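You operate a simulated robot arm through the tools that you are given. There is no shell and no other tool. Be economical: measure what you need, move in short steps, check, and stop when the job is done.

Carry out the task below with a simulated two-armed robot. There is one attempt and no reset: what you move stays moved.

TASK
Clamp the purple block, tighten the white knob, slide the lamp forward and switch it on.
Fine: hold the orange button down with one hand while the other sets the block in; block in before the knob; leave the other blocks.

The check looks at the end state, three seconds after you hand in, the way a careful person would. Anything else that was tipped, shoved, dropped, spilled or broken makes it a failure.

THE ROBOT
Two 6-joint arms with two-finger parallel grippers on one trunk, on a base that drives. Base frame: it is fixed to the floor where the robot stands at the start and does not move with it; the origin is under the middle of the robot, x ahead of it, y to its left, z up. Units: mm, degrees, N and s.
The left shoulder is at the start at [70, 166, 1445], the right one opposite. With the tool pointing down near the work surface each hand reaches from about 320 to 740 mm from the robot's upright axis, wherever it stands, measured 20 degrees to its own side. Places, roughly: low yellow button [700, -200, 800]; orange button [500, -300, 800]; orange plate [600, -100, 800]; round white knob [600, -200, 800]; square white lamp [700, -100, 800]; well of the sprung clamp [600, -100, 800]. Payload 3.91 kg a hand.
The tool frame of a hand sits at the grasp point between the pads (the TCP): z along the fingers, y along the line on which they close. The tips reach 30 mm beyond it. Largest opening 110 mm; finger width 20, thickness 10; the body of the gripper, 48 by 112 mm, starts 55 mm behind the TCP.
Orientation is that of the tool frame in the base frame, as [roll, pitch, yaw] about the fixed x, y, z axes, in that order (R = Rz(yaw) Ry(pitch) Rx(roll)). With the fingers straight down and closing along the base's y, the tool's x points along the base's -x, its y along +y and its z along -z.

THE INTERFACE
- The arms move only by the tool arm_command. It takes "left_motion", "right_motion" or both (then of equal length, played together; a hand with none holds still); each is a list of rows, each an object of numbers (a shift or turn left out is 0, a gripper value left out holds the last): "dx", "dy", "dz": the shift along the tool's x, y, z in mm; "wx", "wy", "wz": the turn, a rotation vector about the tool's x, y, z in degrees; "fingers": the gripper command, from -1 (fully open) to 1 (shut), values between in proportion. In form: [{"dx": .., "dy": .., "dz": .., "wx": .., "wy": .., "wz": .., "fingers": ..}, ...]. A call has 1 to 12 rows; each row shifts and turns the commanded pose from where the row before left it, along the tool's axes as they then stand. Rows are played at 5 a second. More than 50 mm and 8.6 degrees between two rows, or a gripper value outside its range, and nothing of the call is played. Where a pose cannot be reached the arm comes as near as it can. A force on the tool above 90 N (or 10 N above the force at the start of the call, whichever is more), or a blocked arm, ends the call early, and 0.2 s more pass. The fingers move at their own pace (about 108 mm/s each) and stop on an object; they squeeze with about 23 N. The grip force told is the motor's: it shows also when the fingers shut on nothing. Time passes only in rows, and 0.2 s behind the last, so rows that do not move let the fingers close. It gives the time, the measured TCP pose, the force on the tool (base axes), the opening and the grip force at its end, in the units of the frame above (readings bear some noise), with the torque about the TCP (base axes, N m) and any sound that the robot's microphone picked up.
- Cameras (640 x 400 px; columns grow to the right, rows downward): "scene" is now at [120.8, -9.2, 1647.2]; the picture's right is [-0.12, -0.99, 0.00], its down [-0.81, 0.09, -0.58] and it looks along [0.58, -0.07, -0.81] (base axes); focal length 291 px, centre (320, 200). "left" rides on the left gripper at [77, -7, -114] in its tool frame; the picture's right is [0.09, 1.00, 0.00], its down [-0.80, 0.07, -0.59] and it looks along [-0.59, 0.05, 0.80] (tool axes); focal length 270 px, centre (320, 200). "right" rides on the right gripper at [77, 7, -114] in its tool frame; the picture's right is [-0.09, 1.00, 0.00], its down [-0.80, -0.07, -0.59] and it looks along [-0.59, -0.05, 0.80] (tool axes); focal length 270 px, centre (320, 200). There is no depth. A picture from a camera that has moved, and an enlarged one, comes with that camera's place and axes in the base frame and with its lens.
- snapshot(camera): a new picture of that camera. No time passes.
- raise_lower(by): slides the trunk up (or, below 0, down) by that many mm; the arms and the scene camera ride with it, the base frame stays. It gives what a move gives, with no picture.
- roll_base(legs): drives the robot by 1 to 6 legs, each [ahead, left, turn to the left] in mm, mm and degrees, along the robot's own axes; the way and the turn of a leg run together, so that a leg with both is an arc; at most 1500 mm and 180 degrees a leg. The arms and the cameras ride along, it lands a little off, and it stops where it bumps. It gives what a move gives.
- head_to(pan, tilt): turns the head with the scene camera to pan (to the left, within 86 degrees either way) and tilt (down, from -29 to 69), counted from straight ahead of the robot. It gives what a move gives.
- enlarge(camera, box): a new picture of the part [left, top, right, bottom] of that camera's present view, enlarged. No time passes.
- finish_job(): hands the job in; it is judged then, once.

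Go step by step. Nothing tells you exact positions but the pictures and the camera data: compare them with the known pose of the tool, close in by small moves and look again before you grip or let go. The budget is 120 turns and 108 pictures, counting those below and the enlarged ones. Unless the task says otherwise, let go and move clear before handing in, and close with one line.

The tools are called after "Emit:" as name(argument=value, ...) on one line, values as JSON. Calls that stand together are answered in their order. arm_command: Moves the arms, as the interface text tells. Its arguments: {"type":"object","properties":{"left_motion":{"type":"array","items":{"type":"object","properties":{"dx":{"type":"number"},"dy":{"type":"number"},"dz":{"type":"number"},"wx":{"type":"number"},"wy":{"type":"number"},"wz":{"type":"number"},"fingers":{"type":"number"}}}},"right_motion":{"type":"array","items":{"type":"object","properties":{"dx":{"type":"number"},"dy":{"type":"number"},"dz":{"type":"number"},"wx":{"type":"number"},"wy":{"type":"number"},"wz":{"type":"number"},"fingers":{"type":"number"}}}}},"required":[]} The other tools are called the same way: raise_lower (by) slides the trunk up or down; roll_base (legs) drives the base; head_to (pan, tilt) turns the head that bears the scene camera; snapshot (camera) takes a picture; enlarge (camera, box) takes an enlarged picture of a part of a camera's view; finish_job () hands the job in.

At the start:

```text
time: 0.0
left_position: [678.3, 211.4, 1037.4]
left_orientation: [-180.0, 0.0, 180.0]
left_ft_force: [-0.7, 0.4, 0.6]
left_torque: [-0.02, -0.03, 0.0]
left_width: 109.8
left_grip_force: 0.0
right_position: [582.0, -374.3, 1037.3]
right_orientation: [-180.0, 0.0, -180.0]
right_ft_force: [0.5, 0.3, -0.8]
right_torque: [0.01, 0.01, -0.03]
right_width: 109.8
right_grip_force: 0.0
trunk travel left (down, up): [-940.0, 0.0]
robot x, y, heading: [2.2, 0.5, -0.1]
head pan, tilt: [-6.6, 54.3]
```

scene: 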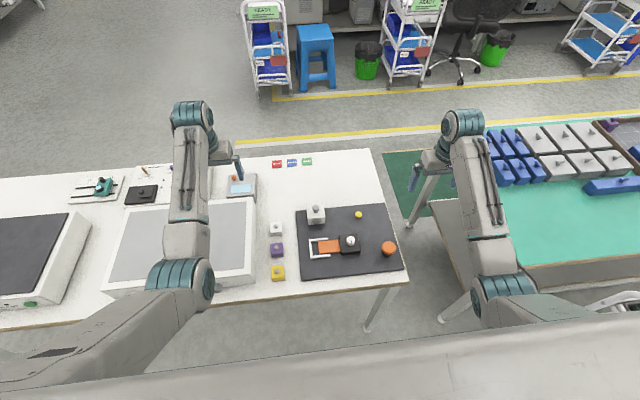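
right: 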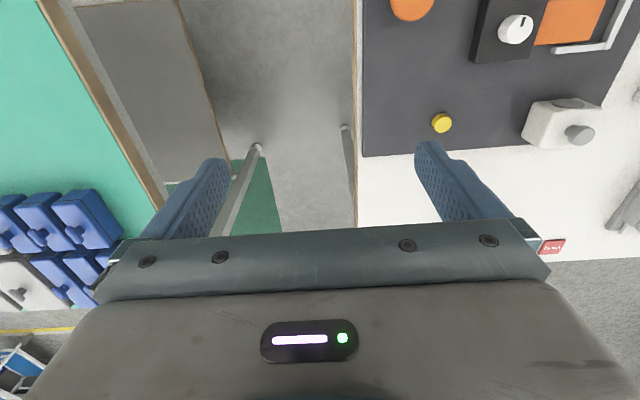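
left: 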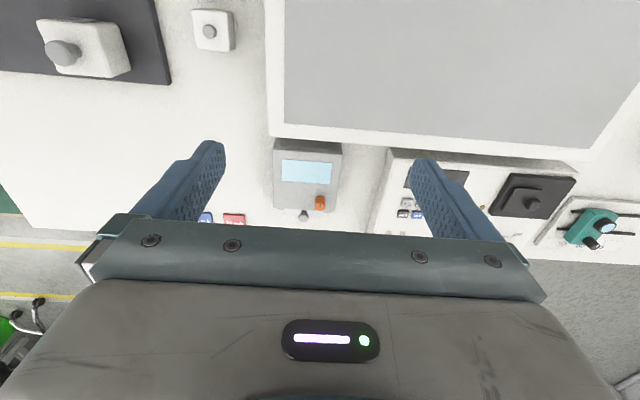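

I see the dark fixture plate with the lamp, the clamp, the white knob, the orange and yellow buttons, and three blocks (white, purple, yellow) to its left. I'll look closer first.

Emit:
enlarge(camera="scene", box=[250, 180, 410, 290])

Emit:
enlarge(camera="right", box=[350, 0, 640, 180])

```text
3.64 times, centred on (330, 235) of scene
camera zoom: at [120.8, -9.2, 1647.2], right [-0.12, -0.99, 0.0], down [-0.81, 0.09, -0.58], along [0.58, -0.07, -0.81], focal length 1059 px, centre (284, 73)
```

zoom: 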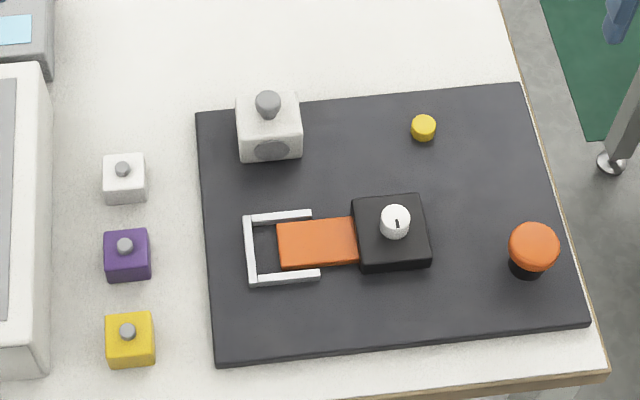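

```text
2.21 times, centred on (495, 90) of right
camera zoom: at [507.2, -366.0, 1152.2], right [0.09, 1.0, 0.0], down [0.8, -0.07, 0.59], along [0.59, -0.05, -0.8], focal length 596 px, centre (-66, 443)
```

zoom: 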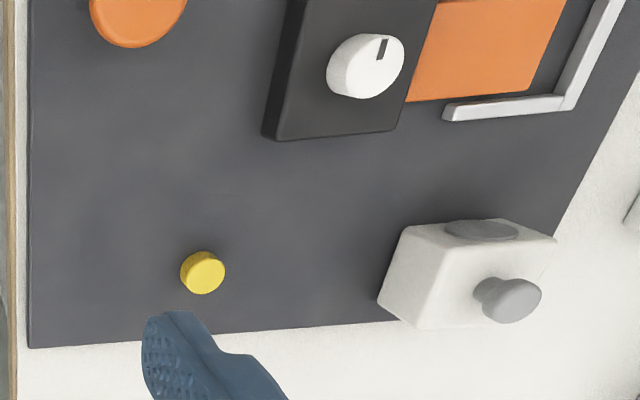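

Emit:
arm_command(left_motion=[{"dx": 25, "dy": -40}, {"dx": 25, "dy": -40}, {"dx": 25, "dy": -40}, {"dx": 25, "dy": -40}, {"dx": 25, "dy": -40}, {"dx": 25, "dy": -40}, {}])

Emit:
snapshot(camera="left")

Emit:
snapshot(camera="scene")

```text
time: 1.8
left_position: [622.7, 139.9, 1046.2]
left_orientation: [173.2, 5.1, -177.0]
left_ft_force: [-0.7, 0.3, 0.3]
left_torque: [0.03, 0.01, -0.01]
left_width: 110.2
left_grip_force: 0.0
left hand out of reach, approached as far as the arm can: row 4, 5, 6
right_position: [582.9, -373.0, 1038.0]
right_orientation: [-180.0, 0.0, -180.0]
right_ft_force: [0.1, 0.0, 0.7]
right_torque: [0.01, -0.03, -0.02]
right_width: 110.2
right_grip_force: 0.1
trunk travel left (down, up): [-940.0, 0.0]
robot x, y, heading: [-0.5, -0.4, 0.0]
head pan, tilt: [-6.6, 54.3]
stopped in row 7 (left hand): the arm was blocked; the commanded pose is now the measured one
```

```text
102 pictures are left
camera left: at [537.9, 114.5, 1153.1], right [-0.15, 0.98, 0.11], down [0.74, 0.04, 0.67], along [0.65, 0.18, -0.74], focal length 270 px, centre (320, 200)
```

left: 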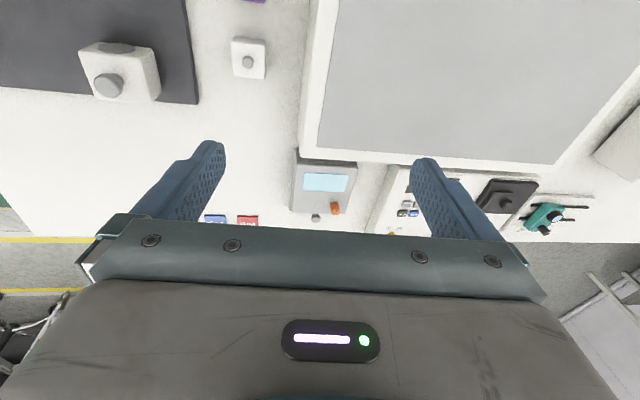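

```text
101 pictures are left
camera scene: at [120.7, -9.2, 1647.2], right [-0.12, -0.99, 0.0], down [-0.81, 0.09, -0.58], along [0.58, -0.07, -0.81], focal length 291 px, centre (320, 200)
```

scene: 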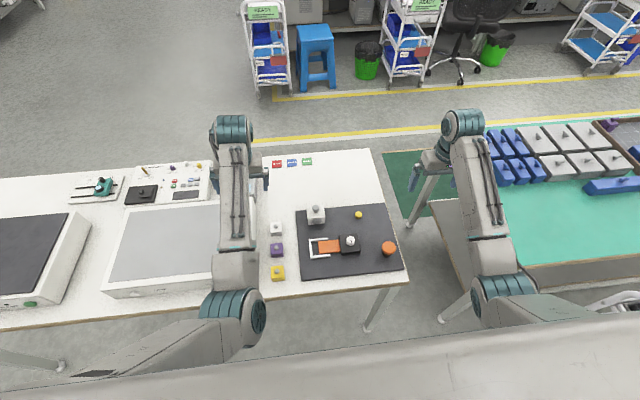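

The left arm runs out of reach across the middle, so I'll move the base to the right to centre the fixture between the arms.

Emit:
roll_base(legs=[[0, -130, 0]])

Emit:
arm_command(left_motion=[{"wx": 6, "wy": 3}, {}])

```text
time: 3.1
left_position: [623.7, 12.6, 1048.3]
left_orientation: [173.3, 5.0, -177.0]
left_ft_force: [-0.3, 0.5, -0.9]
left_torque: [-0.04, 0.0, 0.01]
left_width: 110.0
left_grip_force: 0.1
right_position: [582.2, -502.5, 1038.1]
right_orientation: [-180.0, 0.0, -180.0]
right_ft_force: [-0.3, 0.5, 0.2]
right_torque: [-0.04, -0.02, 0.0]
right_width: 109.9
right_grip_force: 0.0
trunk travel left (down, up): [-940.0, 0.0]
robot x, y, heading: [3.7, -133.9, 0.1]
head pan, tilt: [-6.6, 54.3]
```

```text
time: 3.7
left_position: [622.8, 8.9, 1047.0]
left_orientation: [179.3, 2.0, -176.9]
left_ft_force: [0.2, 0.2, -0.3]
left_torque: [-0.03, 0.0, 0.01]
left_width: 110.0
left_grip_force: 0.0
right_position: [584.0, -502.9, 1037.7]
right_orientation: [179.9, 0.0, -180.0]
right_ft_force: [0.7, 0.3, -0.2]
right_torque: [-0.01, 0.02, -0.02]
right_width: 110.1
right_grip_force: 0.0
trunk travel left (down, up): [-940.0, 0.0]
robot x, y, heading: [-3.2, -131.5, -0.2]
head pan, tilt: [-6.6, 54.3]
```

Emit:
arm_command(left_motion=[{"wx": 0.7, "wy": 2, "wz": 3.1}, {"dx": 25, "dy": 25, "dz": 30}, {"dx": 25, "dy": 25, "dz": 30}, {"dx": 22, "dy": 21, "dz": 30}, {}], right_motion=[{"dx": 20, "dy": 35}, {"dx": 20, "dy": 40}, {"dx": 20, "dy": 40}, {"dx": 17, "dy": 40}, {"dy": 40}])

Emit:
snapshot(camera="left")

Emit:
snapshot(camera="right")

```text
time: 4.9
left_position: [551.1, 82.3, 956.0]
left_orientation: [180.0, -0.1, -179.9]
left_ft_force: [0.3, 0.0, -0.8]
left_torque: [-0.01, -0.01, -0.01]
left_width: 110.1
left_grip_force: 0.1
right_position: [519.1, -313.6, 996.8]
right_orientation: [-179.9, 0.0, -180.0]
right_ft_force: [-0.5, 0.3, -0.1]
right_torque: [-0.01, -0.01, 0.0]
right_width: 110.2
right_grip_force: 0.1
right hand out of reach, approached as far as the arm can: row 1, 2, 3, 4
trunk travel left (down, up): [-940.0, 0.0]
robot x, y, heading: [1.5, -126.8, 0.1]
head pan, tilt: [-6.6, 54.3]
```

```text
100 pictures are left
camera left: at [474.0, 75.3, 1069.6], right [-0.09, 1.0, 0.0], down [0.8, 0.07, 0.59], along [0.59, 0.05, -0.8], focal length 270 px, centre (320, 200)
```

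left: 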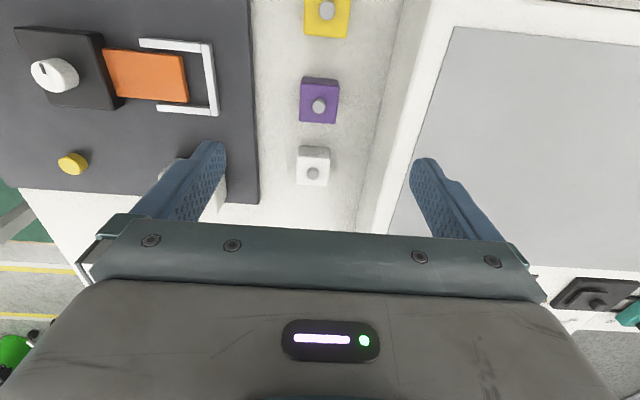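

```text
99 pictures are left
camera right: at [444.4, -306.1, 1111.2], right [0.09, 1.0, 0.0], down [0.8, -0.07, 0.59], along [0.59, -0.05, -0.8], focal length 270 px, centre (320, 200)
```

right: 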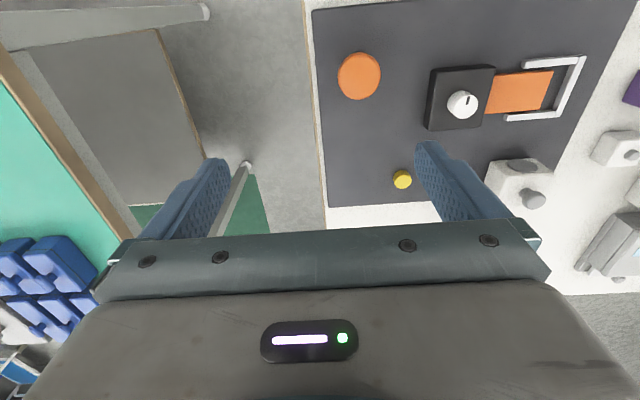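

I can triangulate now: the purple handle is at about (557, 81, 800), the well centre at about (549, -51), the orange button at (508, -271, 815) and the knob at (548, -157, 806). I'll narrow the left fingers and descend above the purple block, with the right hand closed and moved over the button.

Emit:
arm_command(left_motion=[{"fingers": 0.2}, {"dx": -3, "dz": 30}, {"dx": -2, "dy": -1, "dz": 30}, {"dz": 30}, {}], right_motion=[{"fingers": 1, "dz": 20}, {"dz": 30}, {"dz": 30}, {"dz": 10}, {}])

Emit:
snapshot(camera="left")

Emit:
snapshot(camera="right")

```text
time: 6.1
left_position: [555.0, 79.7, 867.2]
left_orientation: [179.9, 0.0, -179.9]
left_ft_force: [-0.1, 0.4, 0.2]
left_torque: [0.03, -0.05, -0.01]
left_width: 44.0
left_grip_force: 0.1
right_position: [520.4, -315.1, 906.9]
right_orientation: [-180.0, 0.0, -180.0]
right_ft_force: [0.1, 0.6, -0.4]
right_torque: [-0.01, 0.0, 0.0]
right_width: 0.0
right_grip_force: 22.7
trunk travel left (down, up): [-940.0, 0.0]
robot x, y, heading: [-1.2, -131.2, -0.1]
head pan, tilt: [-6.6, 54.3]
```

```text
98 pictures are left
camera left: at [478.2, 71.5, 980.8], right [-0.09, 1.0, 0.0], down [0.8, 0.07, 0.59], along [0.59, 0.06, -0.8], focal length 270 px, centre (320, 200)
```

left: 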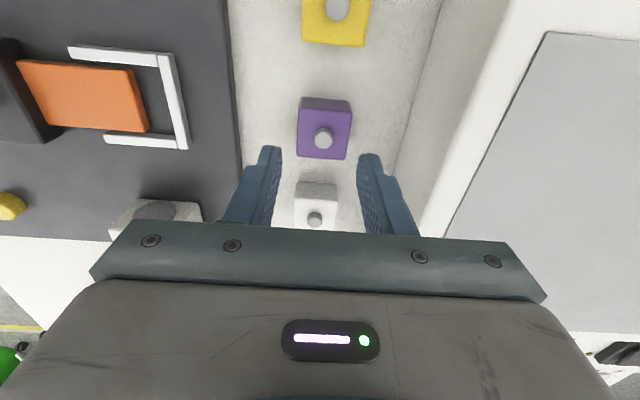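

```text
97 pictures are left
camera right: at [444.1, -307.9, 1021.2], right [0.09, 1.0, 0.0], down [0.8, -0.07, 0.59], along [0.59, -0.05, -0.8], focal length 270 px, centre (320, 200)
```

right: 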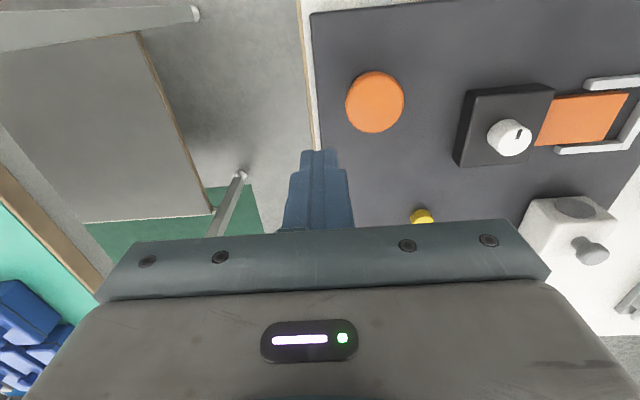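

Emit:
arm_command(left_motion=[{"dx": -2, "dy": 1, "dz": 20}, {"dz": 20}, {}], right_motion=[{"dx": 6, "dy": 22, "dz": 15}, {"dx": 6, "dy": 22, "dz": 15}, {}])

Emit:
enlarge(camera="left", box=[220, 80, 420, 230])

Emit:
snapshot(camera="right")

Emit:
enlarge(camera="scene", box=[200, 150, 440, 300])

```text
time: 6.9
left_position: [556.8, 79.3, 827.5]
left_orientation: [179.8, -0.1, -179.9]
left_ft_force: [-0.4, -0.9, -0.3]
left_torque: [0.03, -0.04, -0.01]
left_width: 44.0
left_grip_force: 0.2
right_position: [508.6, -271.8, 878.3]
right_orientation: [179.9, -0.1, 180.0]
right_ft_force: [0.6, 0.3, 0.6]
right_torque: [0.05, 0.01, -0.01]
right_width: 0.1
right_grip_force: 23.0
trunk travel left (down, up): [-940.0, 0.0]
robot x, y, heading: [1.9, -136.3, 0.3]
head pan, tilt: [-6.6, 54.3]
```

```text
2.67 times, centred on (320, 155) of left
camera zoom: at [480.3, 71.6, 940.9], right [-0.09, 1.0, 0.0], down [0.8, 0.07, 0.59], along [0.59, 0.06, -0.8], focal length 721 px, centre (320, 320)
```

zoom: 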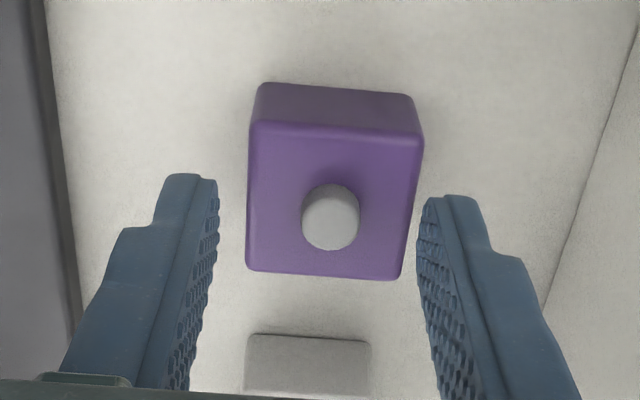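

```text
95 pictures are left
camera right: at [431.8, -265.1, 991.7], right [0.09, 1.0, 0.0], down [0.8, -0.07, 0.59], along [0.59, -0.05, -0.8], focal length 270 px, centre (320, 200)
```

right: 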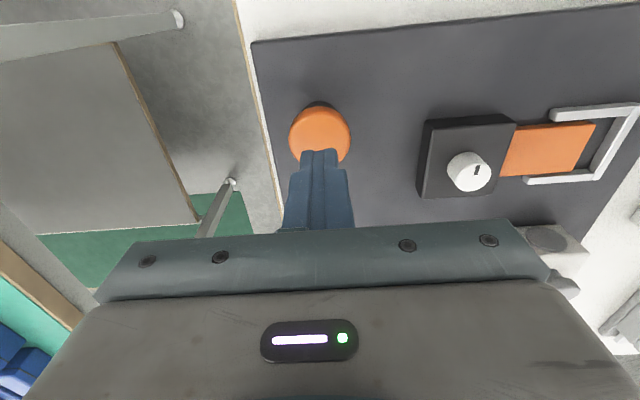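

```text
2.67 times, centred on (320, 225) of scene
camera zoom: at [120.6, -141.9, 1647.3], right [-0.12, -0.99, 0.0], down [-0.81, 0.09, -0.58], along [0.58, -0.07, -0.81], focal length 777 px, centre (320, 133)
```

zoom: 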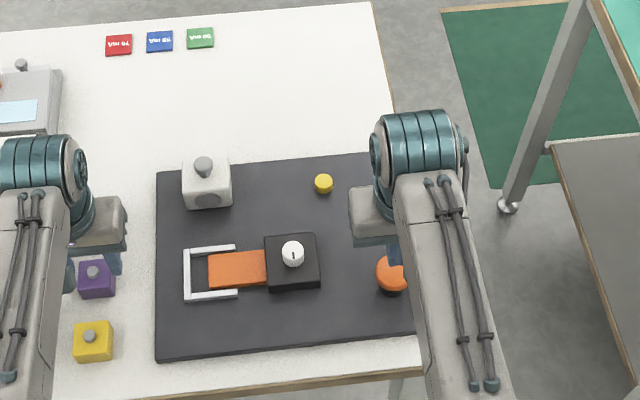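

The fingers straddle the purple handle well. I'll go down slightly, grip it and lift a little, holding the right hand still.

Emit:
arm_command(left_motion=[{"dz": 6}, {"fingers": 1}, {}, {}, {}])

Emit:
arm_command(left_motion=[{"dz": -15}, {"dz": -20}, {}])

Emit:
enlarge(camera="left", box=[220, 80, 420, 230])

```text
time: 8.1
left_position: [557.8, 79.5, 821.7]
left_orientation: [179.9, 0.1, -179.9]
left_ft_force: [-0.4, 0.7, -0.1]
left_torque: [0.02, -0.02, 0.02]
left_width: 0.0
left_grip_force: 23.2
right_position: [507.7, -270.7, 877.7]
right_orientation: [-180.0, 0.1, -180.0]
right_ft_force: [-0.6, 0.5, -0.6]
right_torque: [0.04, -0.02, 0.01]
right_width: 0.1
right_grip_force: 22.8
trunk travel left (down, up): [-940.0, 0.0]
robot x, y, heading: [-2.2, -130.7, 0.2]
head pan, tilt: [-6.6, 54.3]
```

```text
time: 8.9
left_position: [558.1, 79.9, 856.8]
left_orientation: [179.9, 0.0, -179.8]
left_ft_force: [-0.1, 0.3, -0.8]
left_torque: [-0.01, 0.01, 0.0]
left_width: 0.0
left_grip_force: 22.4
right_position: [507.2, -271.9, 877.4]
right_orientation: [180.0, 0.0, -180.0]
right_ft_force: [1.2, 0.3, 0.6]
right_torque: [0.03, 0.0, -0.02]
right_width: 0.1
right_grip_force: 23.0
trunk travel left (down, up): [-940.0, 0.0]
robot x, y, heading: [-0.8, -135.6, -0.1]
head pan, tilt: [-6.6, 54.3]
```

```text
2.67 times, centred on (320, 155) of left
camera zoom: at [480.9, 72.0, 970.3], right [-0.09, 1.0, 0.0], down [0.8, 0.07, 0.59], along [0.59, 0.06, -0.8], focal length 721 px, centre (320, 320)
```

zoom: 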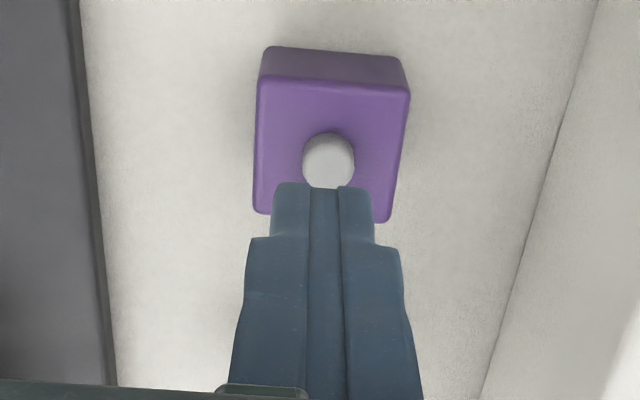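

The grip missed: the handle is lower than I estimated, nearer z 780 and x 563. I'll open, shift and go lower, then look again.

Emit:
arm_command(left_motion=[{"fingers": 0.2}, {"dx": -5, "dy": 1.7}, {"dz": 20}, {"dz": 20}, {}])

Emit:
enlarge(camera="left", box=[220, 80, 420, 230])

```text
time: 10.1
left_position: [561.9, 81.8, 817.5]
left_orientation: [179.8, 0.0, -179.9]
left_ft_force: [-0.4, 0.4, -0.3]
left_torque: [-0.01, -0.01, 0.01]
left_width: 44.1
left_grip_force: 0.0
right_position: [507.6, -271.8, 878.4]
right_orientation: [-180.0, 0.0, 179.9]
right_ft_force: [-0.9, -0.1, 0.0]
right_torque: [0.0, 0.01, -0.01]
right_width: 0.0
right_grip_force: 23.3
trunk travel left (down, up): [-940.0, 0.0]
robot x, y, heading: [0.3, -129.8, -0.0]
head pan, tilt: [-6.6, 54.3]
```

```text
2.67 times, centred on (320, 155) of left
camera zoom: at [485.6, 73.9, 931.0], right [-0.09, 1.0, 0.0], down [0.8, 0.07, 0.59], along [0.59, 0.06, -0.8], focal length 721 px, centre (320, 320)
```

zoom: 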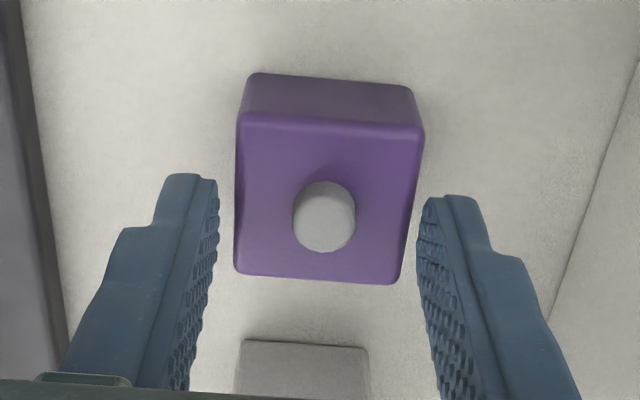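

Emit:
arm_command(left_motion=[{"dz": 5}, {"dz": 5}, {}])

Emit:
enlarge(camera="left", box=[220, 80, 420, 230])

```text
time: 10.9
left_position: [561.8, 82.6, 807.7]
left_orientation: [179.9, 0.0, -179.8]
left_ft_force: [-0.1, 0.0, 0.0]
left_torque: [0.02, 0.0, 0.02]
left_width: 44.1
left_grip_force: 0.0
right_position: [508.4, -271.1, 877.2]
right_orientation: [180.0, -0.1, 180.0]
right_ft_force: [0.4, 0.2, -0.5]
right_torque: [0.01, -0.01, -0.02]
right_width: 0.0
right_grip_force: 23.0
trunk travel left (down, up): [-940.0, 0.0]
robot x, y, heading: [1.4, -128.2, -0.1]
head pan, tilt: [-6.6, 54.3]
```

```text
2.67 times, centred on (320, 155) of left
camera zoom: at [485.5, 74.0, 920.8], right [-0.09, 1.0, 0.0], down [0.8, 0.07, 0.59], along [0.59, 0.06, -0.8], focal length 721 px, centre (320, 320)
```

zoom: 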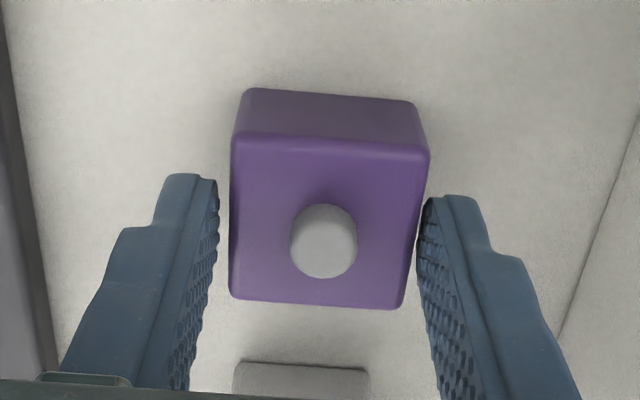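

I'll close the fingers here. The width they stop at will show whether they meet the handle or the block body.

Emit:
arm_command(left_motion=[{"fingers": 0.5}, {"fingers": 1}, {}, {}])

Emit:
enlarge(camera="left", box=[220, 80, 420, 230])

```text
time: 11.9
left_position: [563.5, 81.1, 807.4]
left_orientation: [180.0, 0.0, -180.0]
left_ft_force: [0.6, 0.0, 0.7]
left_torque: [-0.04, -0.02, 0.02]
left_width: 39.1
left_grip_force: 23.2
right_position: [507.8, -272.8, 877.3]
right_orientation: [-179.9, 0.1, -180.0]
right_ft_force: [1.2, 0.6, -0.8]
right_torque: [0.01, -0.01, -0.01]
right_width: 0.0
right_grip_force: 22.6
trunk travel left (down, up): [-940.0, 0.0]
robot x, y, heading: [-1.5, -129.6, -0.1]
head pan, tilt: [-6.6, 54.3]
```

```text
2.67 times, centred on (320, 155) of left
camera zoom: at [485.5, 74.0, 920.8], right [-0.09, 1.0, 0.0], down [0.8, 0.07, 0.59], along [0.59, 0.06, -0.8], focal length 721 px, centre (320, 320)
```

zoom: 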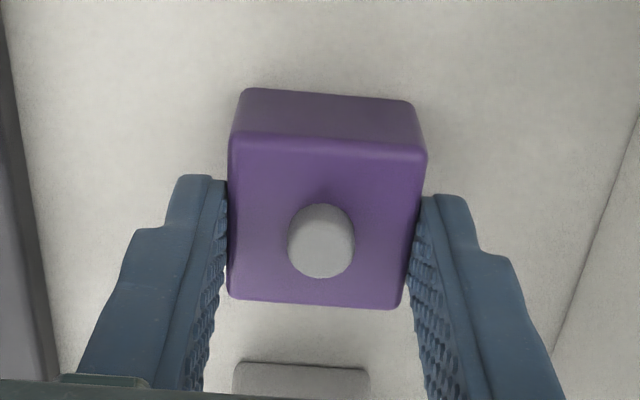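

The fingers hold the body (39 mm wide) with the tips at z≈777, so the block top lies between there and 791. I'll open, rise, narrow the gap to straddle the handle and lower gently.

Emit:
arm_command(left_motion=[{"fingers": 0.2}, {"dz": -6}, {"dz": -6}, {"fingers": 0.55}, {"dz": 2}, {"dz": 2}, {}])

Emit:
enlarge(camera="left", box=[220, 80, 420, 230])

```text
time: 13.5
left_position: [562.6, 83.2, 817.7]
left_orientation: [179.9, 0.3, -179.9]
left_ft_force: [0.8, 1.9, 17.9]
left_torque: [0.08, 0.1, 0.02]
left_width: 39.4
left_grip_force: 22.9
right_position: [506.4, -272.1, 877.7]
right_orientation: [-180.0, 0.1, 179.9]
right_ft_force: [0.2, -0.2, 0.0]
right_torque: [0.02, 0.02, 0.02]
right_width: 0.2
right_grip_force: 22.7
trunk travel left (down, up): [-940.0, 0.0]
robot x, y, heading: [-1.8, -132.0, -0.1]
head pan, tilt: [-6.6, 54.3]
```

```text
2.67 times, centred on (320, 155) of left
camera zoom: at [484.7, 73.9, 931.1], right [-0.09, 1.0, 0.0], down [0.8, 0.07, 0.6], along [0.6, 0.06, -0.8], focal length 721 px, centre (320, 320)
```

zoom: 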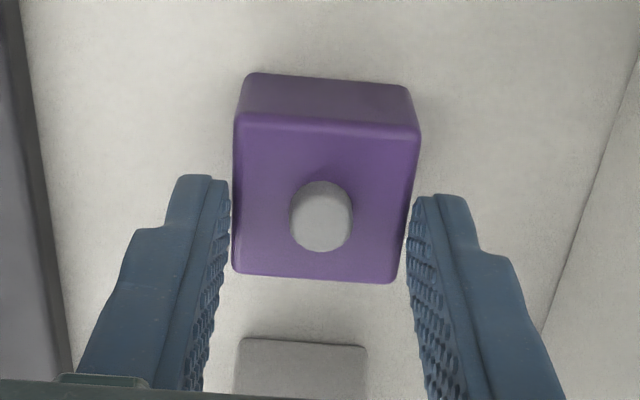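

Emit:
arm_command(left_motion=[{"fingers": 0.1}, {"dz": -6}, {"fingers": 0.65}, {}])

Emit:
enlarge(camera="left", box=[220, 80, 420, 230])

```text
time: 14.5
left_position: [562.7, 81.6, 821.0]
left_orientation: [180.0, 0.0, 180.0]
left_ft_force: [0.5, 0.1, 0.3]
left_torque: [-0.02, -0.01, -0.04]
left_width: 19.3
left_grip_force: 0.0
right_position: [508.2, -271.8, 876.7]
right_orientation: [180.0, 0.0, 180.0]
right_ft_force: [0.1, 0.5, 1.3]
right_torque: [0.03, -0.01, -0.03]
right_width: 0.0
right_grip_force: 22.9
trunk travel left (down, up): [-940.0, 0.0]
robot x, y, heading: [1.5, -129.1, 0.1]
head pan, tilt: [-6.6, 54.3]
```

```text
2.67 times, centred on (320, 155) of left
camera zoom: at [485.6, 74.3, 934.7], right [-0.09, 1.0, 0.0], down [0.8, 0.07, 0.59], along [0.59, 0.06, -0.8], focal length 721 px, centre (320, 320)
```

zoom: 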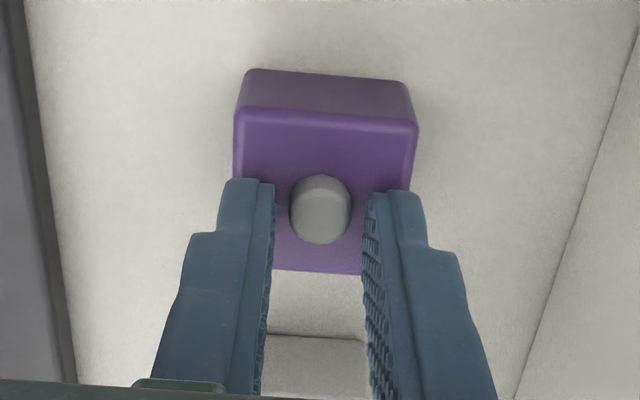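

The fingers now sit just above the block top with the handle between them. I'll close.

Emit:
arm_command(left_motion=[{"fingers": 1}, {}, {}])

Emit:
enlarge(camera="left", box=[220, 80, 420, 230])

```text
time: 15.3
left_position: [562.4, 81.5, 821.4]
left_orientation: [179.9, 0.1, -179.9]
left_ft_force: [-0.8, 0.0, -0.5]
left_torque: [-0.04, 0.03, 0.02]
left_width: 0.0
left_grip_force: 23.4
right_position: [508.0, -271.9, 876.3]
right_orientation: [-179.9, 0.1, 180.0]
right_ft_force: [0.1, 0.6, -0.6]
right_torque: [-0.02, 0.03, 0.04]
right_width: 0.2
right_grip_force: 23.0
trunk travel left (down, up): [-940.0, 0.0]
robot x, y, heading: [-0.7, -129.2, 0.1]
head pan, tilt: [-6.6, 54.3]
```

```text
2.67 times, centred on (320, 155) of left
camera zoom: at [485.3, 74.2, 935.1], right [-0.09, 1.0, 0.0], down [0.8, 0.07, 0.59], along [0.59, 0.06, -0.8], focal length 721 px, centre (320, 320)
```

zoom: 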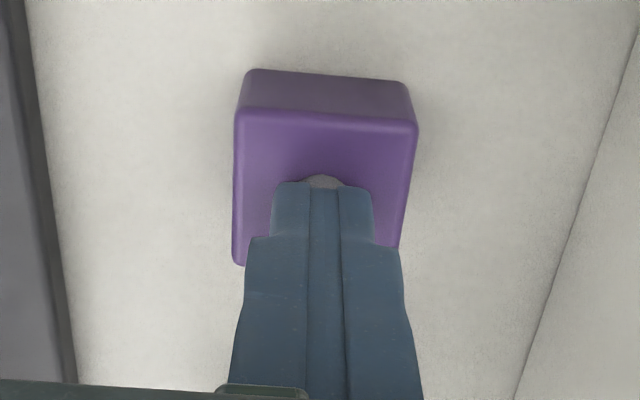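

Emit:
arm_command(left_motion=[{"fingers": 0.65}, {"dz": 3}, {}])

```text
time: 16.1
left_position: [562.2, 82.2, 819.7]
left_orientation: [179.9, 0.2, -179.9]
left_ft_force: [0.9, 1.5, 11.6]
left_torque: [0.02, 0.04, 0.04]
left_width: 19.3
left_grip_force: 0.1
right_position: [507.3, -271.0, 878.5]
right_orientation: [-180.0, 0.1, 180.0]
right_ft_force: [0.3, 0.5, 0.2]
right_torque: [0.02, 0.01, -0.01]
right_width: 0.0
right_grip_force: 23.0
trunk travel left (down, up): [-940.0, 0.0]
robot x, y, heading: [-3.9, -131.4, -0.3]
head pan, tilt: [-6.6, 54.3]
```

The handle gives no grip, but touching down puts the block top at z≈790. The 39 mm body holds well by its top 10 mm, which stays above the bracket and jaw (about 780). I'll grip the body there and lift.

Emit:
arm_command(left_motion=[{"dz": -5}, {"fingers": 0.1}, {"dx": 3.5, "dz": 7}, {"dz": 7}, {}, {"fingers": 1}, {}])

Emit:
arm_command(left_motion=[{"dz": -20}, {"dz": -25}, {"dz": -25}, {}])

Emit:
snapshot(camera="left")

```text
time: 17.7
left_position: [558.0, 82.3, 808.7]
left_orientation: [179.9, 0.0, -179.8]
left_ft_force: [-0.2, 0.2, 0.1]
left_torque: [0.02, 0.01, 0.02]
left_width: 39.2
left_grip_force: 22.8
right_position: [507.0, -271.2, 878.1]
right_orientation: [179.9, 0.0, -179.9]
right_ft_force: [-1.6, 0.9, -0.3]
right_torque: [0.04, 0.0, 0.02]
right_width: 0.0
right_grip_force: 23.3
trunk travel left (down, up): [-940.0, 0.0]
robot x, y, heading: [3.0, -133.1, 0.0]
head pan, tilt: [-6.6, 54.3]
```

```text
time: 18.7
left_position: [559.4, 82.0, 878.5]
left_orientation: [179.9, 0.0, -179.9]
left_ft_force: [-0.1, 1.1, -0.4]
left_torque: [0.01, -0.01, 0.0]
left_width: 0.0
left_grip_force: 23.2
right_position: [507.3, -271.6, 877.6]
right_orientation: [-179.9, -0.1, -179.9]
right_ft_force: [0.8, 0.7, 0.8]
right_torque: [0.0, -0.01, 0.02]
right_width: 0.0
right_grip_force: 22.9
trunk travel left (down, up): [-940.0, 0.0]
robot x, y, heading: [-0.4, -129.3, -0.0]
head pan, tilt: [-6.6, 54.3]
```

```text
86 pictures are left
camera left: at [482.3, 74.5, 992.6], right [-0.09, 1.0, 0.0], down [0.8, 0.07, 0.59], along [0.59, 0.06, -0.8], focal length 270 px, centre (320, 200)
```

left: 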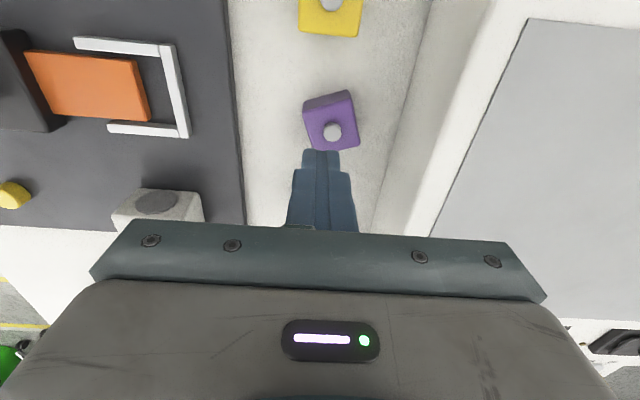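

The block slipped out on the lift and turned slightly, but it is still standing. I'll look closely before gripping again.

Emit:
enlarge(camera="left", box=[240, 70, 420, 190])

Emit:
enlarge(camera="scene", box=[200, 190, 320, 300])

```text
3.33 times, centred on (330, 130) of left
camera zoom: at [482.3, 74.5, 992.6], right [-0.09, 1.0, 0.0], down [0.8, 0.07, 0.59], along [0.59, 0.06, -0.8], focal length 901 px, centre (287, 433)
```

zoom: 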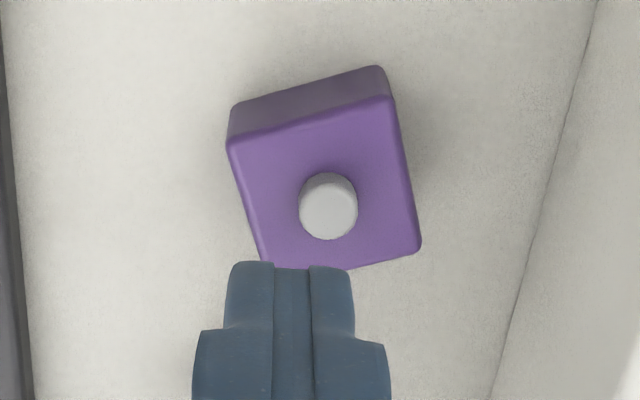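

```text
3.64 times, centred on (260, 245) of scene
camera zoom: at [120.8, -140.3, 1647.2], right [-0.12, -0.99, 0.0], down [-0.81, 0.09, -0.58], along [0.58, -0.07, -0.81], focal length 1059 px, centre (538, 36)
```

zoom: 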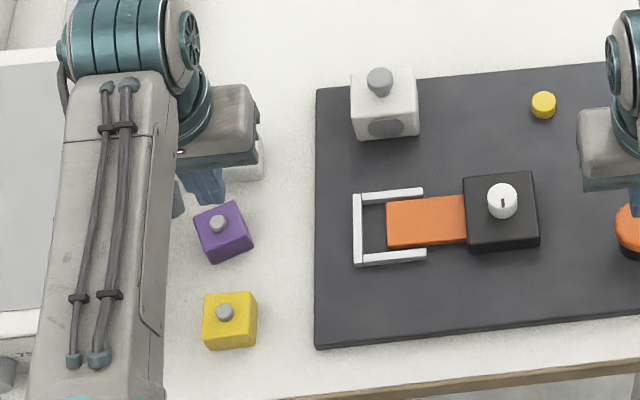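

I'll turn the gripper with the block (about 20° yaw), centre over the handle and try gripping at the lowest height above the block top.

Emit:
arm_command(left_motion=[{"dx": -3, "dy": 9, "fingers": 0.65}, {"wz": -7}, {"wz": -7}, {"wz": -6}, {"dz": 25}, {"dz": 25}, {"dz": 6}, {}])

Emit:
enlarge(camera="left", box=[220, 80, 420, 230])

```text
time: 20.5
left_position: [562.0, 90.9, 823.2]
left_orientation: [179.9, 0.1, -159.9]
left_ft_force: [0.5, 0.6, -0.3]
left_torque: [0.0, -0.02, -0.01]
left_width: 19.2
left_grip_force: 0.0
right_position: [508.0, -270.4, 877.6]
right_orientation: [179.9, 0.0, 179.9]
right_ft_force: [-0.2, -0.7, -0.1]
right_torque: [-0.02, 0.01, -0.02]
right_width: 0.2
right_grip_force: 22.8
trunk travel left (down, up): [-940.0, 0.0]
robot x, y, heading: [2.4, -130.4, -0.1]
head pan, tilt: [-6.6, 54.3]
```

```text
2.67 times, centred on (320, 155) of left
camera zoom: at [492.3, 57.3, 936.6], right [-0.43, 0.9, 0.0], down [0.73, 0.34, 0.6], along [0.54, 0.25, -0.8], focal length 721 px, centre (320, 320)
```

zoom: 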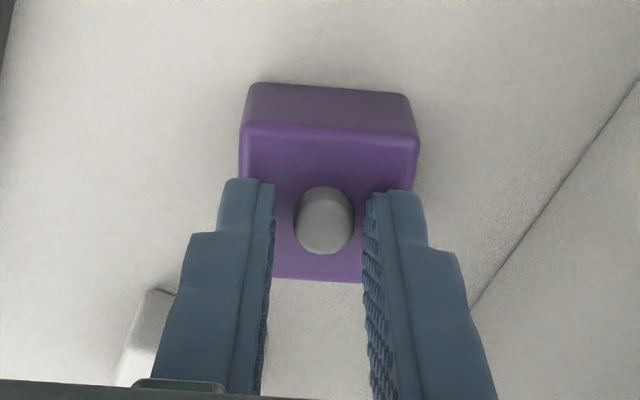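

Emit:
arm_command(left_motion=[{"dz": 2.5}, {"fingers": 0.8}, {"fingers": 1}, {}, {}])

```text
time: 21.7
left_position: [562.7, 91.0, 821.4]
left_orientation: [179.9, 0.0, -159.8]
left_ft_force: [0.8, -0.3, 0.7]
left_torque: [0.01, 0.0, 0.02]
left_width: 0.0
left_grip_force: 22.8
right_position: [507.4, -271.6, 877.3]
right_orientation: [-180.0, 0.1, -180.0]
right_ft_force: [-0.2, 0.0, 0.3]
right_torque: [0.01, -0.03, -0.01]
right_width: 0.1
right_grip_force: 22.9
trunk travel left (down, up): [-940.0, 0.0]
robot x, y, heading: [-3.1, -129.9, 0.2]
head pan, tilt: [-6.6, 54.3]
```

Emit:
arm_command(left_motion=[{"dz": 2}, {}])

Emit:
enlarge(camera="left", box=[220, 80, 420, 230])

```text
time: 22.3
left_position: [561.6, 90.3, 819.0]
left_orientation: [179.8, 0.3, -159.9]
left_ft_force: [-0.3, -0.4, 8.9]
left_torque: [0.02, 0.0, 0.01]
left_width: 0.1
left_grip_force: 22.8
right_position: [506.9, -270.9, 877.2]
right_orientation: [-180.0, 0.1, -179.9]
right_ft_force: [1.1, -0.5, 0.3]
right_torque: [-0.01, 0.0, -0.02]
right_width: 0.0
right_grip_force: 22.5
trunk travel left (down, up): [-940.0, 0.0]
robot x, y, heading: [-2.1, -132.0, -0.1]
head pan, tilt: [-6.6, 54.3]
```

```text
2.67 times, centred on (320, 155) of left
camera zoom: at [491.9, 57.1, 933.3], right [-0.43, 0.91, 0.0], down [0.73, 0.34, 0.6], along [0.54, 0.25, -0.8], focal length 721 px, centre (320, 320)
```

zoom: 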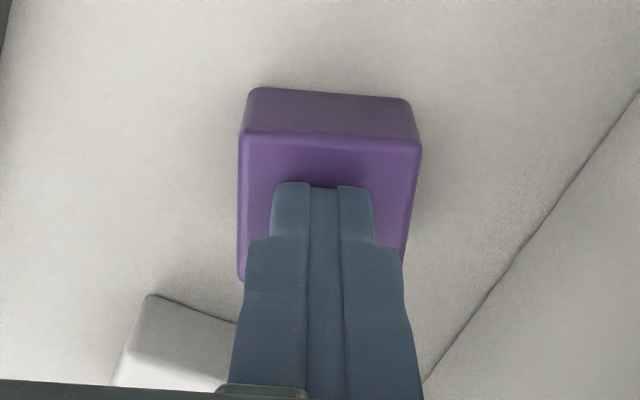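

Contact is at the same height even over the handle, so the block's solid top is the handle top (z≈790) and my earlier body grip was shallow. I'll grip about 19 mm deep and lift slowly.

Emit:
arm_command(left_motion=[{"dz": -6}, {"fingers": 0.1}, {"dz": 10}, {"dz": 10}, {"dz": 4.5}, {}])

Emit:
enlarge(camera="left", box=[220, 80, 420, 230])

```text
time: 23.7
left_position: [561.8, 91.4, 800.4]
left_orientation: [179.9, 0.0, -159.8]
left_ft_force: [0.5, -0.6, -0.4]
left_torque: [-0.02, -0.01, 0.01]
left_width: 49.3
left_grip_force: 0.1
right_position: [508.4, -270.6, 877.8]
right_orientation: [-179.9, 0.0, -180.0]
right_ft_force: [0.6, -0.9, 0.4]
right_torque: [0.01, 0.03, 0.01]
right_width: 0.0
right_grip_force: 23.3
trunk travel left (down, up): [-940.0, 0.0]
robot x, y, heading: [3.3, -132.4, 0.2]
head pan, tilt: [-6.6, 54.3]
```

```text
2.67 times, centred on (320, 155) of left
camera zoom: at [491.9, 57.2, 913.5], right [-0.43, 0.91, 0.0], down [0.73, 0.34, 0.6], along [0.54, 0.25, -0.8], focal length 721 px, centre (320, 320)
```

zoom: 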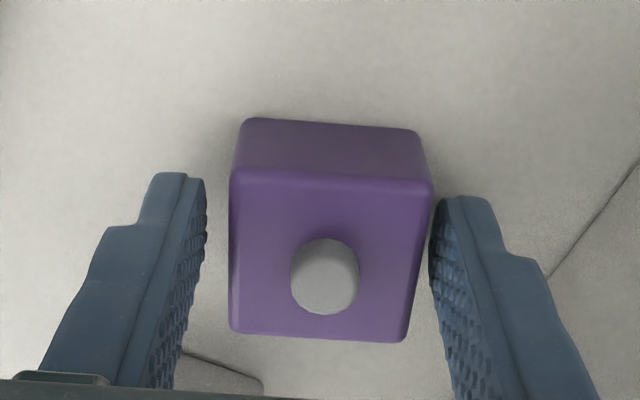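

Emit:
arm_command(left_motion=[{"dx": -4, "dz": 4.5}, {}, {"fingers": 1}, {}, {}, {"dz": -4}, {"dz": -4}, {}])

Emit:
enlarge(camera="left", box=[220, 80, 420, 230])

```text
time: 25.5
left_position: [567.2, 92.4, 803.1]
left_orientation: [179.9, -0.1, -159.9]
left_ft_force: [-0.2, -0.9, -1.7]
left_torque: [0.02, 0.04, 0.01]
left_width: 39.3
left_grip_force: 23.9
right_position: [507.3, -272.3, 877.4]
right_orientation: [-179.9, -0.1, -180.0]
right_ft_force: [0.7, -0.3, -0.8]
right_torque: [0.02, 0.02, 0.04]
right_width: 0.1
right_grip_force: 23.5
trunk travel left (down, up): [-940.0, 0.0]
robot x, y, heading: [-2.2, -130.3, -0.2]
head pan, tilt: [-6.6, 54.3]
```

```text
2.67 times, centred on (320, 155) of left
camera zoom: at [496.2, 58.8, 917.0], right [-0.43, 0.91, 0.0], down [0.73, 0.34, 0.59], along [0.54, 0.25, -0.8], focal length 721 px, centre (320, 320)
```

zoom: 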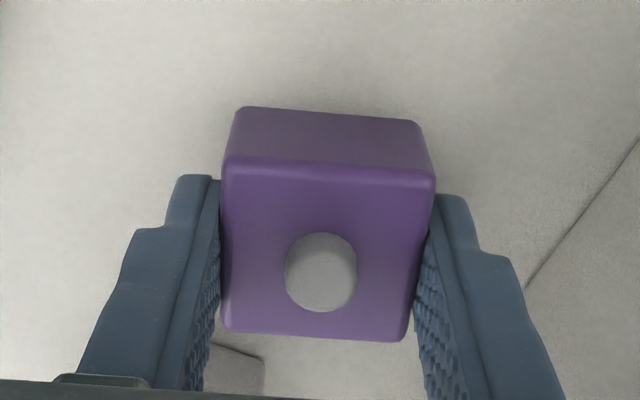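

It seems held, with about 1.5 N of weight showing. I'll lift further slowly, square the yaw and check.

Emit:
arm_command(left_motion=[{"dz": -10}, {"dz": -10}, {"dz": -15}, {"dz": -15, "wz": 5}, {"dz": -15, "wz": 5}, {"wz": 5}, {"wz": 5}, {}])

Emit:
snapshot(camera="left")

```text
time: 27.3
left_position: [565.5, 92.3, 869.1]
left_orientation: [179.9, 0.0, -179.8]
left_ft_force: [-0.1, -0.3, -1.4]
left_torque: [-0.01, 0.03, 0.05]
left_width: 39.3
left_grip_force: 22.5
right_position: [507.8, -270.3, 878.2]
right_orientation: [-180.0, -0.1, -180.0]
right_ft_force: [0.1, 0.6, 0.4]
right_torque: [-0.01, -0.02, -0.02]
right_width: 0.0
right_grip_force: 23.0
trunk travel left (down, up): [-940.0, 0.0]
robot x, y, heading: [-1.2, -132.9, 0.2]
head pan, tilt: [-6.6, 54.3]
```

```text
79 pictures are left
camera left: at [488.9, 84.2, 982.1], right [-0.09, 1.0, 0.0], down [0.8, 0.07, 0.59], along [0.59, 0.05, -0.8], focal length 270 px, centre (320, 200)
```

left: 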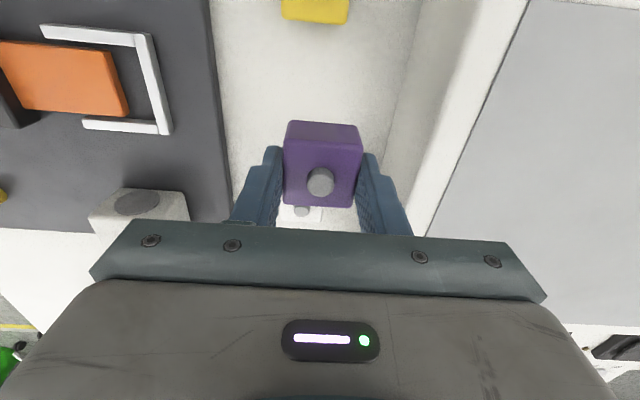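

The block is held square and centred. Now the right hand presses the orange button, step by step.

Emit:
arm_command(right_motion=[{"dz": 10}, {"dz": 10}, {"dz": 10}, {"dz": 5}, {}])

Emit:
snapshot(camera="right")

```text
time: 28.5
left_position: [565.6, 92.7, 869.1]
left_orientation: [180.0, 0.0, -179.9]
left_ft_force: [0.0, 1.1, -1.6]
left_torque: [0.03, -0.03, -0.01]
left_width: 39.2
left_grip_force: 22.6
right_position: [508.5, -270.6, 843.2]
right_orientation: [-180.0, -0.1, -179.9]
right_ft_force: [0.7, -0.3, 5.0]
right_torque: [0.0, 0.02, -0.03]
right_width: 0.0
right_grip_force: 22.5
trunk travel left (down, up): [-940.0, 0.0]
robot x, y, heading: [1.0, -132.4, -0.0]
head pan, tilt: [-6.6, 54.3]
```

```text
78 pictures are left
camera right: at [431.9, -264.3, 957.2], right [0.09, 1.0, 0.0], down [0.8, -0.07, 0.6], along [0.59, -0.05, -0.8], focal length 270 px, centre (320, 200)
```

right: 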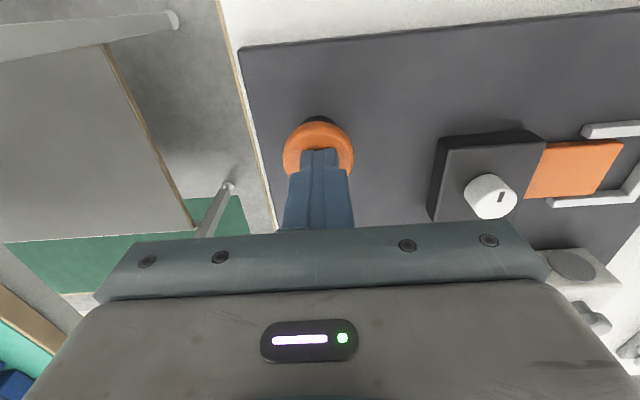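

Emit:
arm_command(right_motion=[{"dz": 3}, {"dz": 3}, {"dz": 2}, {}])

Emit:
snapshot(camera="left")

```text
time: 29.5
left_position: [564.9, 92.2, 868.2]
left_orientation: [179.9, 0.0, -179.9]
left_ft_force: [-0.5, -0.2, -1.9]
left_torque: [0.0, 0.01, -0.01]
left_width: 39.1
left_grip_force: 22.9
right_position: [507.6, -271.4, 834.0]
right_orientation: [-180.0, 0.2, -179.9]
right_ft_force: [2.0, 1.1, 8.1]
right_torque: [0.01, -0.05, -0.03]
right_width: 0.0
right_grip_force: 22.5
trunk travel left (down, up): [-940.0, 0.0]
robot x, y, heading: [4.4, -134.0, -0.3]
head pan, tilt: [-6.6, 54.3]
```

```text
77 pictures are left
camera left: at [488.6, 84.5, 982.2], right [-0.09, 1.0, 0.0], down [0.8, 0.07, 0.59], along [0.59, 0.06, -0.8], focal length 270 px, centre (320, 200)
```

left: 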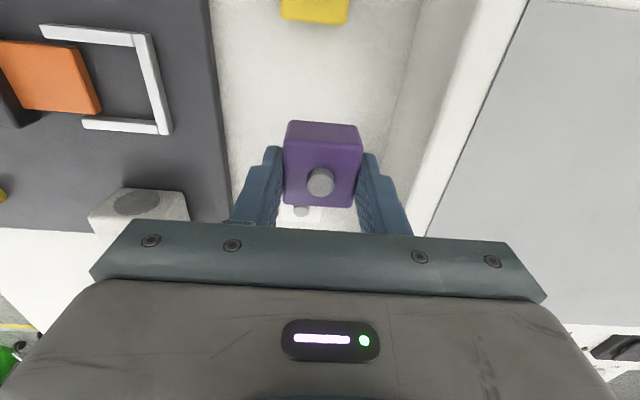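

The jaw retracts as the button goes down. I'll press a little more to see whether it opens further.

Emit:
arm_command(right_motion=[{"dz": 3}, {"dz": 2}, {}])

Emit:
enlarge(camera="left", box=[0, 0, 240, 150])

```text
time: 30.3
left_position: [565.3, 92.1, 868.0]
left_orientation: [179.9, 0.0, -179.9]
left_ft_force: [-0.4, 0.6, -0.6]
left_torque: [0.0, 0.03, -0.01]
left_width: 39.3
left_grip_force: 22.8
right_position: [507.8, -272.4, 829.7]
right_orientation: [180.0, 0.0, 179.9]
right_ft_force: [3.5, 0.2, 8.5]
right_torque: [-0.02, -0.12, 0.01]
right_width: 0.0
right_grip_force: 22.8
trunk travel left (down, up): [-940.0, 0.0]
robot x, y, heading: [2.8, -130.4, 0.1]
head pan, tilt: [-6.6, 54.3]
```

```text
2.67 times, centred on (120, 75) of left
camera zoom: at [488.8, 84.3, 982.2], right [-0.09, 1.0, 0.0], down [0.8, 0.07, 0.59], along [0.59, 0.06, -0.8], focal length 721 px, centre (853, 533)
```

zoom: 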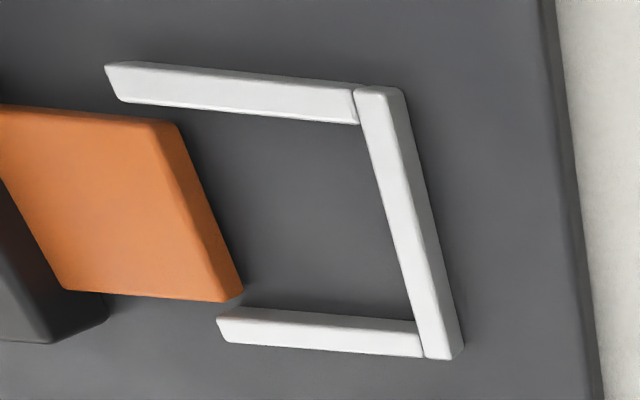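

The jaw is open now, leaving about 50 mm in y (-87 to -37) and 56 mm in x, centred near (551, -61). I'll carry the block there at height and look before lowering.

Emit:
arm_command(left_motion=[{"dx": 4, "dy": -38}, {"dx": 4, "dy": -38}, {"dx": 3, "dy": -38}, {"dx": 3, "dy": -39}, {}, {}])

Emit:
snapshot(camera="left")

Emit:
enlarge(camera="scene", box=[220, 180, 420, 300])

```text
time: 31.9
left_position: [553.0, -0.9, 855.3]
left_orientation: [175.0, -0.1, -178.6]
left_ft_force: [0.0, 0.4, -1.0]
left_torque: [0.02, -0.01, -0.01]
left_width: 39.2
left_grip_force: 23.1
right_position: [507.5, -272.3, 829.8]
right_orientation: [-180.0, 0.1, -180.0]
right_ft_force: [-0.8, -0.9, 7.8]
right_torque: [-0.05, 0.04, 0.02]
right_width: 0.0
right_grip_force: 23.4
trunk travel left (down, up): [-940.0, 0.0]
robot x, y, heading: [-1.9, -131.6, -0.1]
head pan, tilt: [-6.6, 54.3]
stopped in row 6 (left hand): the arm was blocked; the commanded pose is now the measured one
```

```text
75 pictures are left
camera left: at [476.8, -19.9, 968.2], right [-0.11, 0.99, 0.09], down [0.8, 0.04, 0.6], along [0.59, 0.14, -0.8], focal length 270 px, centre (320, 200)
```

left: 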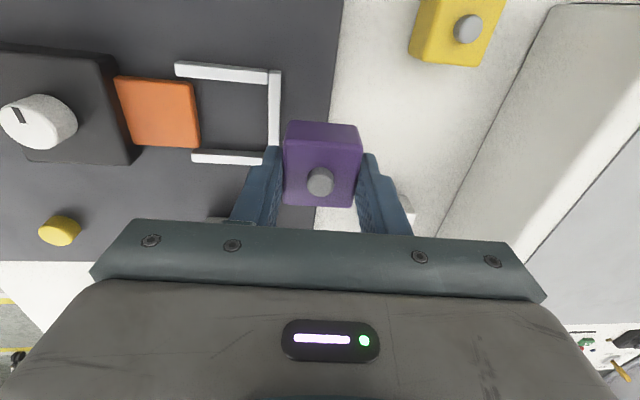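

```text
3.20 times, centred on (320, 240) of scene
camera zoom: at [118.9, -140.2, 1647.4], right [-0.12, -0.99, 0.0], down [-0.81, 0.09, -0.58], along [0.58, -0.07, -0.81], focal length 932 px, centre (320, 72)
```

zoom: 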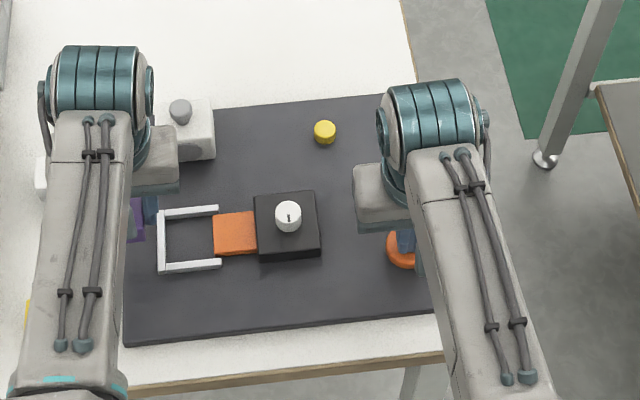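

The left arm is blocked at y≈0. I'll look at the whole arm posture to see why.

Emit:
snapshot(camera="scene")

```text
73 pictures are left
camera scene: at [118.9, -140.2, 1647.4], right [-0.12, -0.99, 0.0], down [-0.81, 0.09, -0.58], along [0.58, -0.07, -0.81], focal length 291 px, centre (320, 200)
```

scene: 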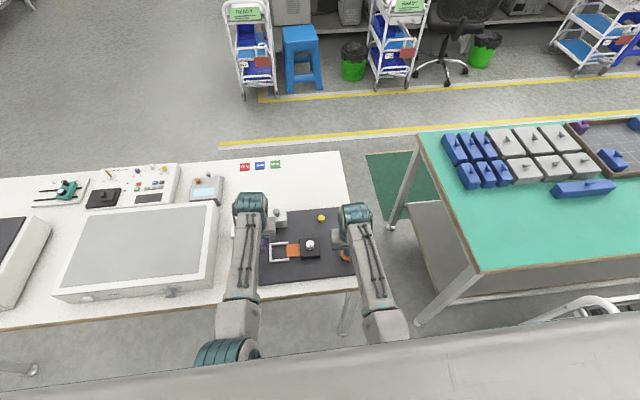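

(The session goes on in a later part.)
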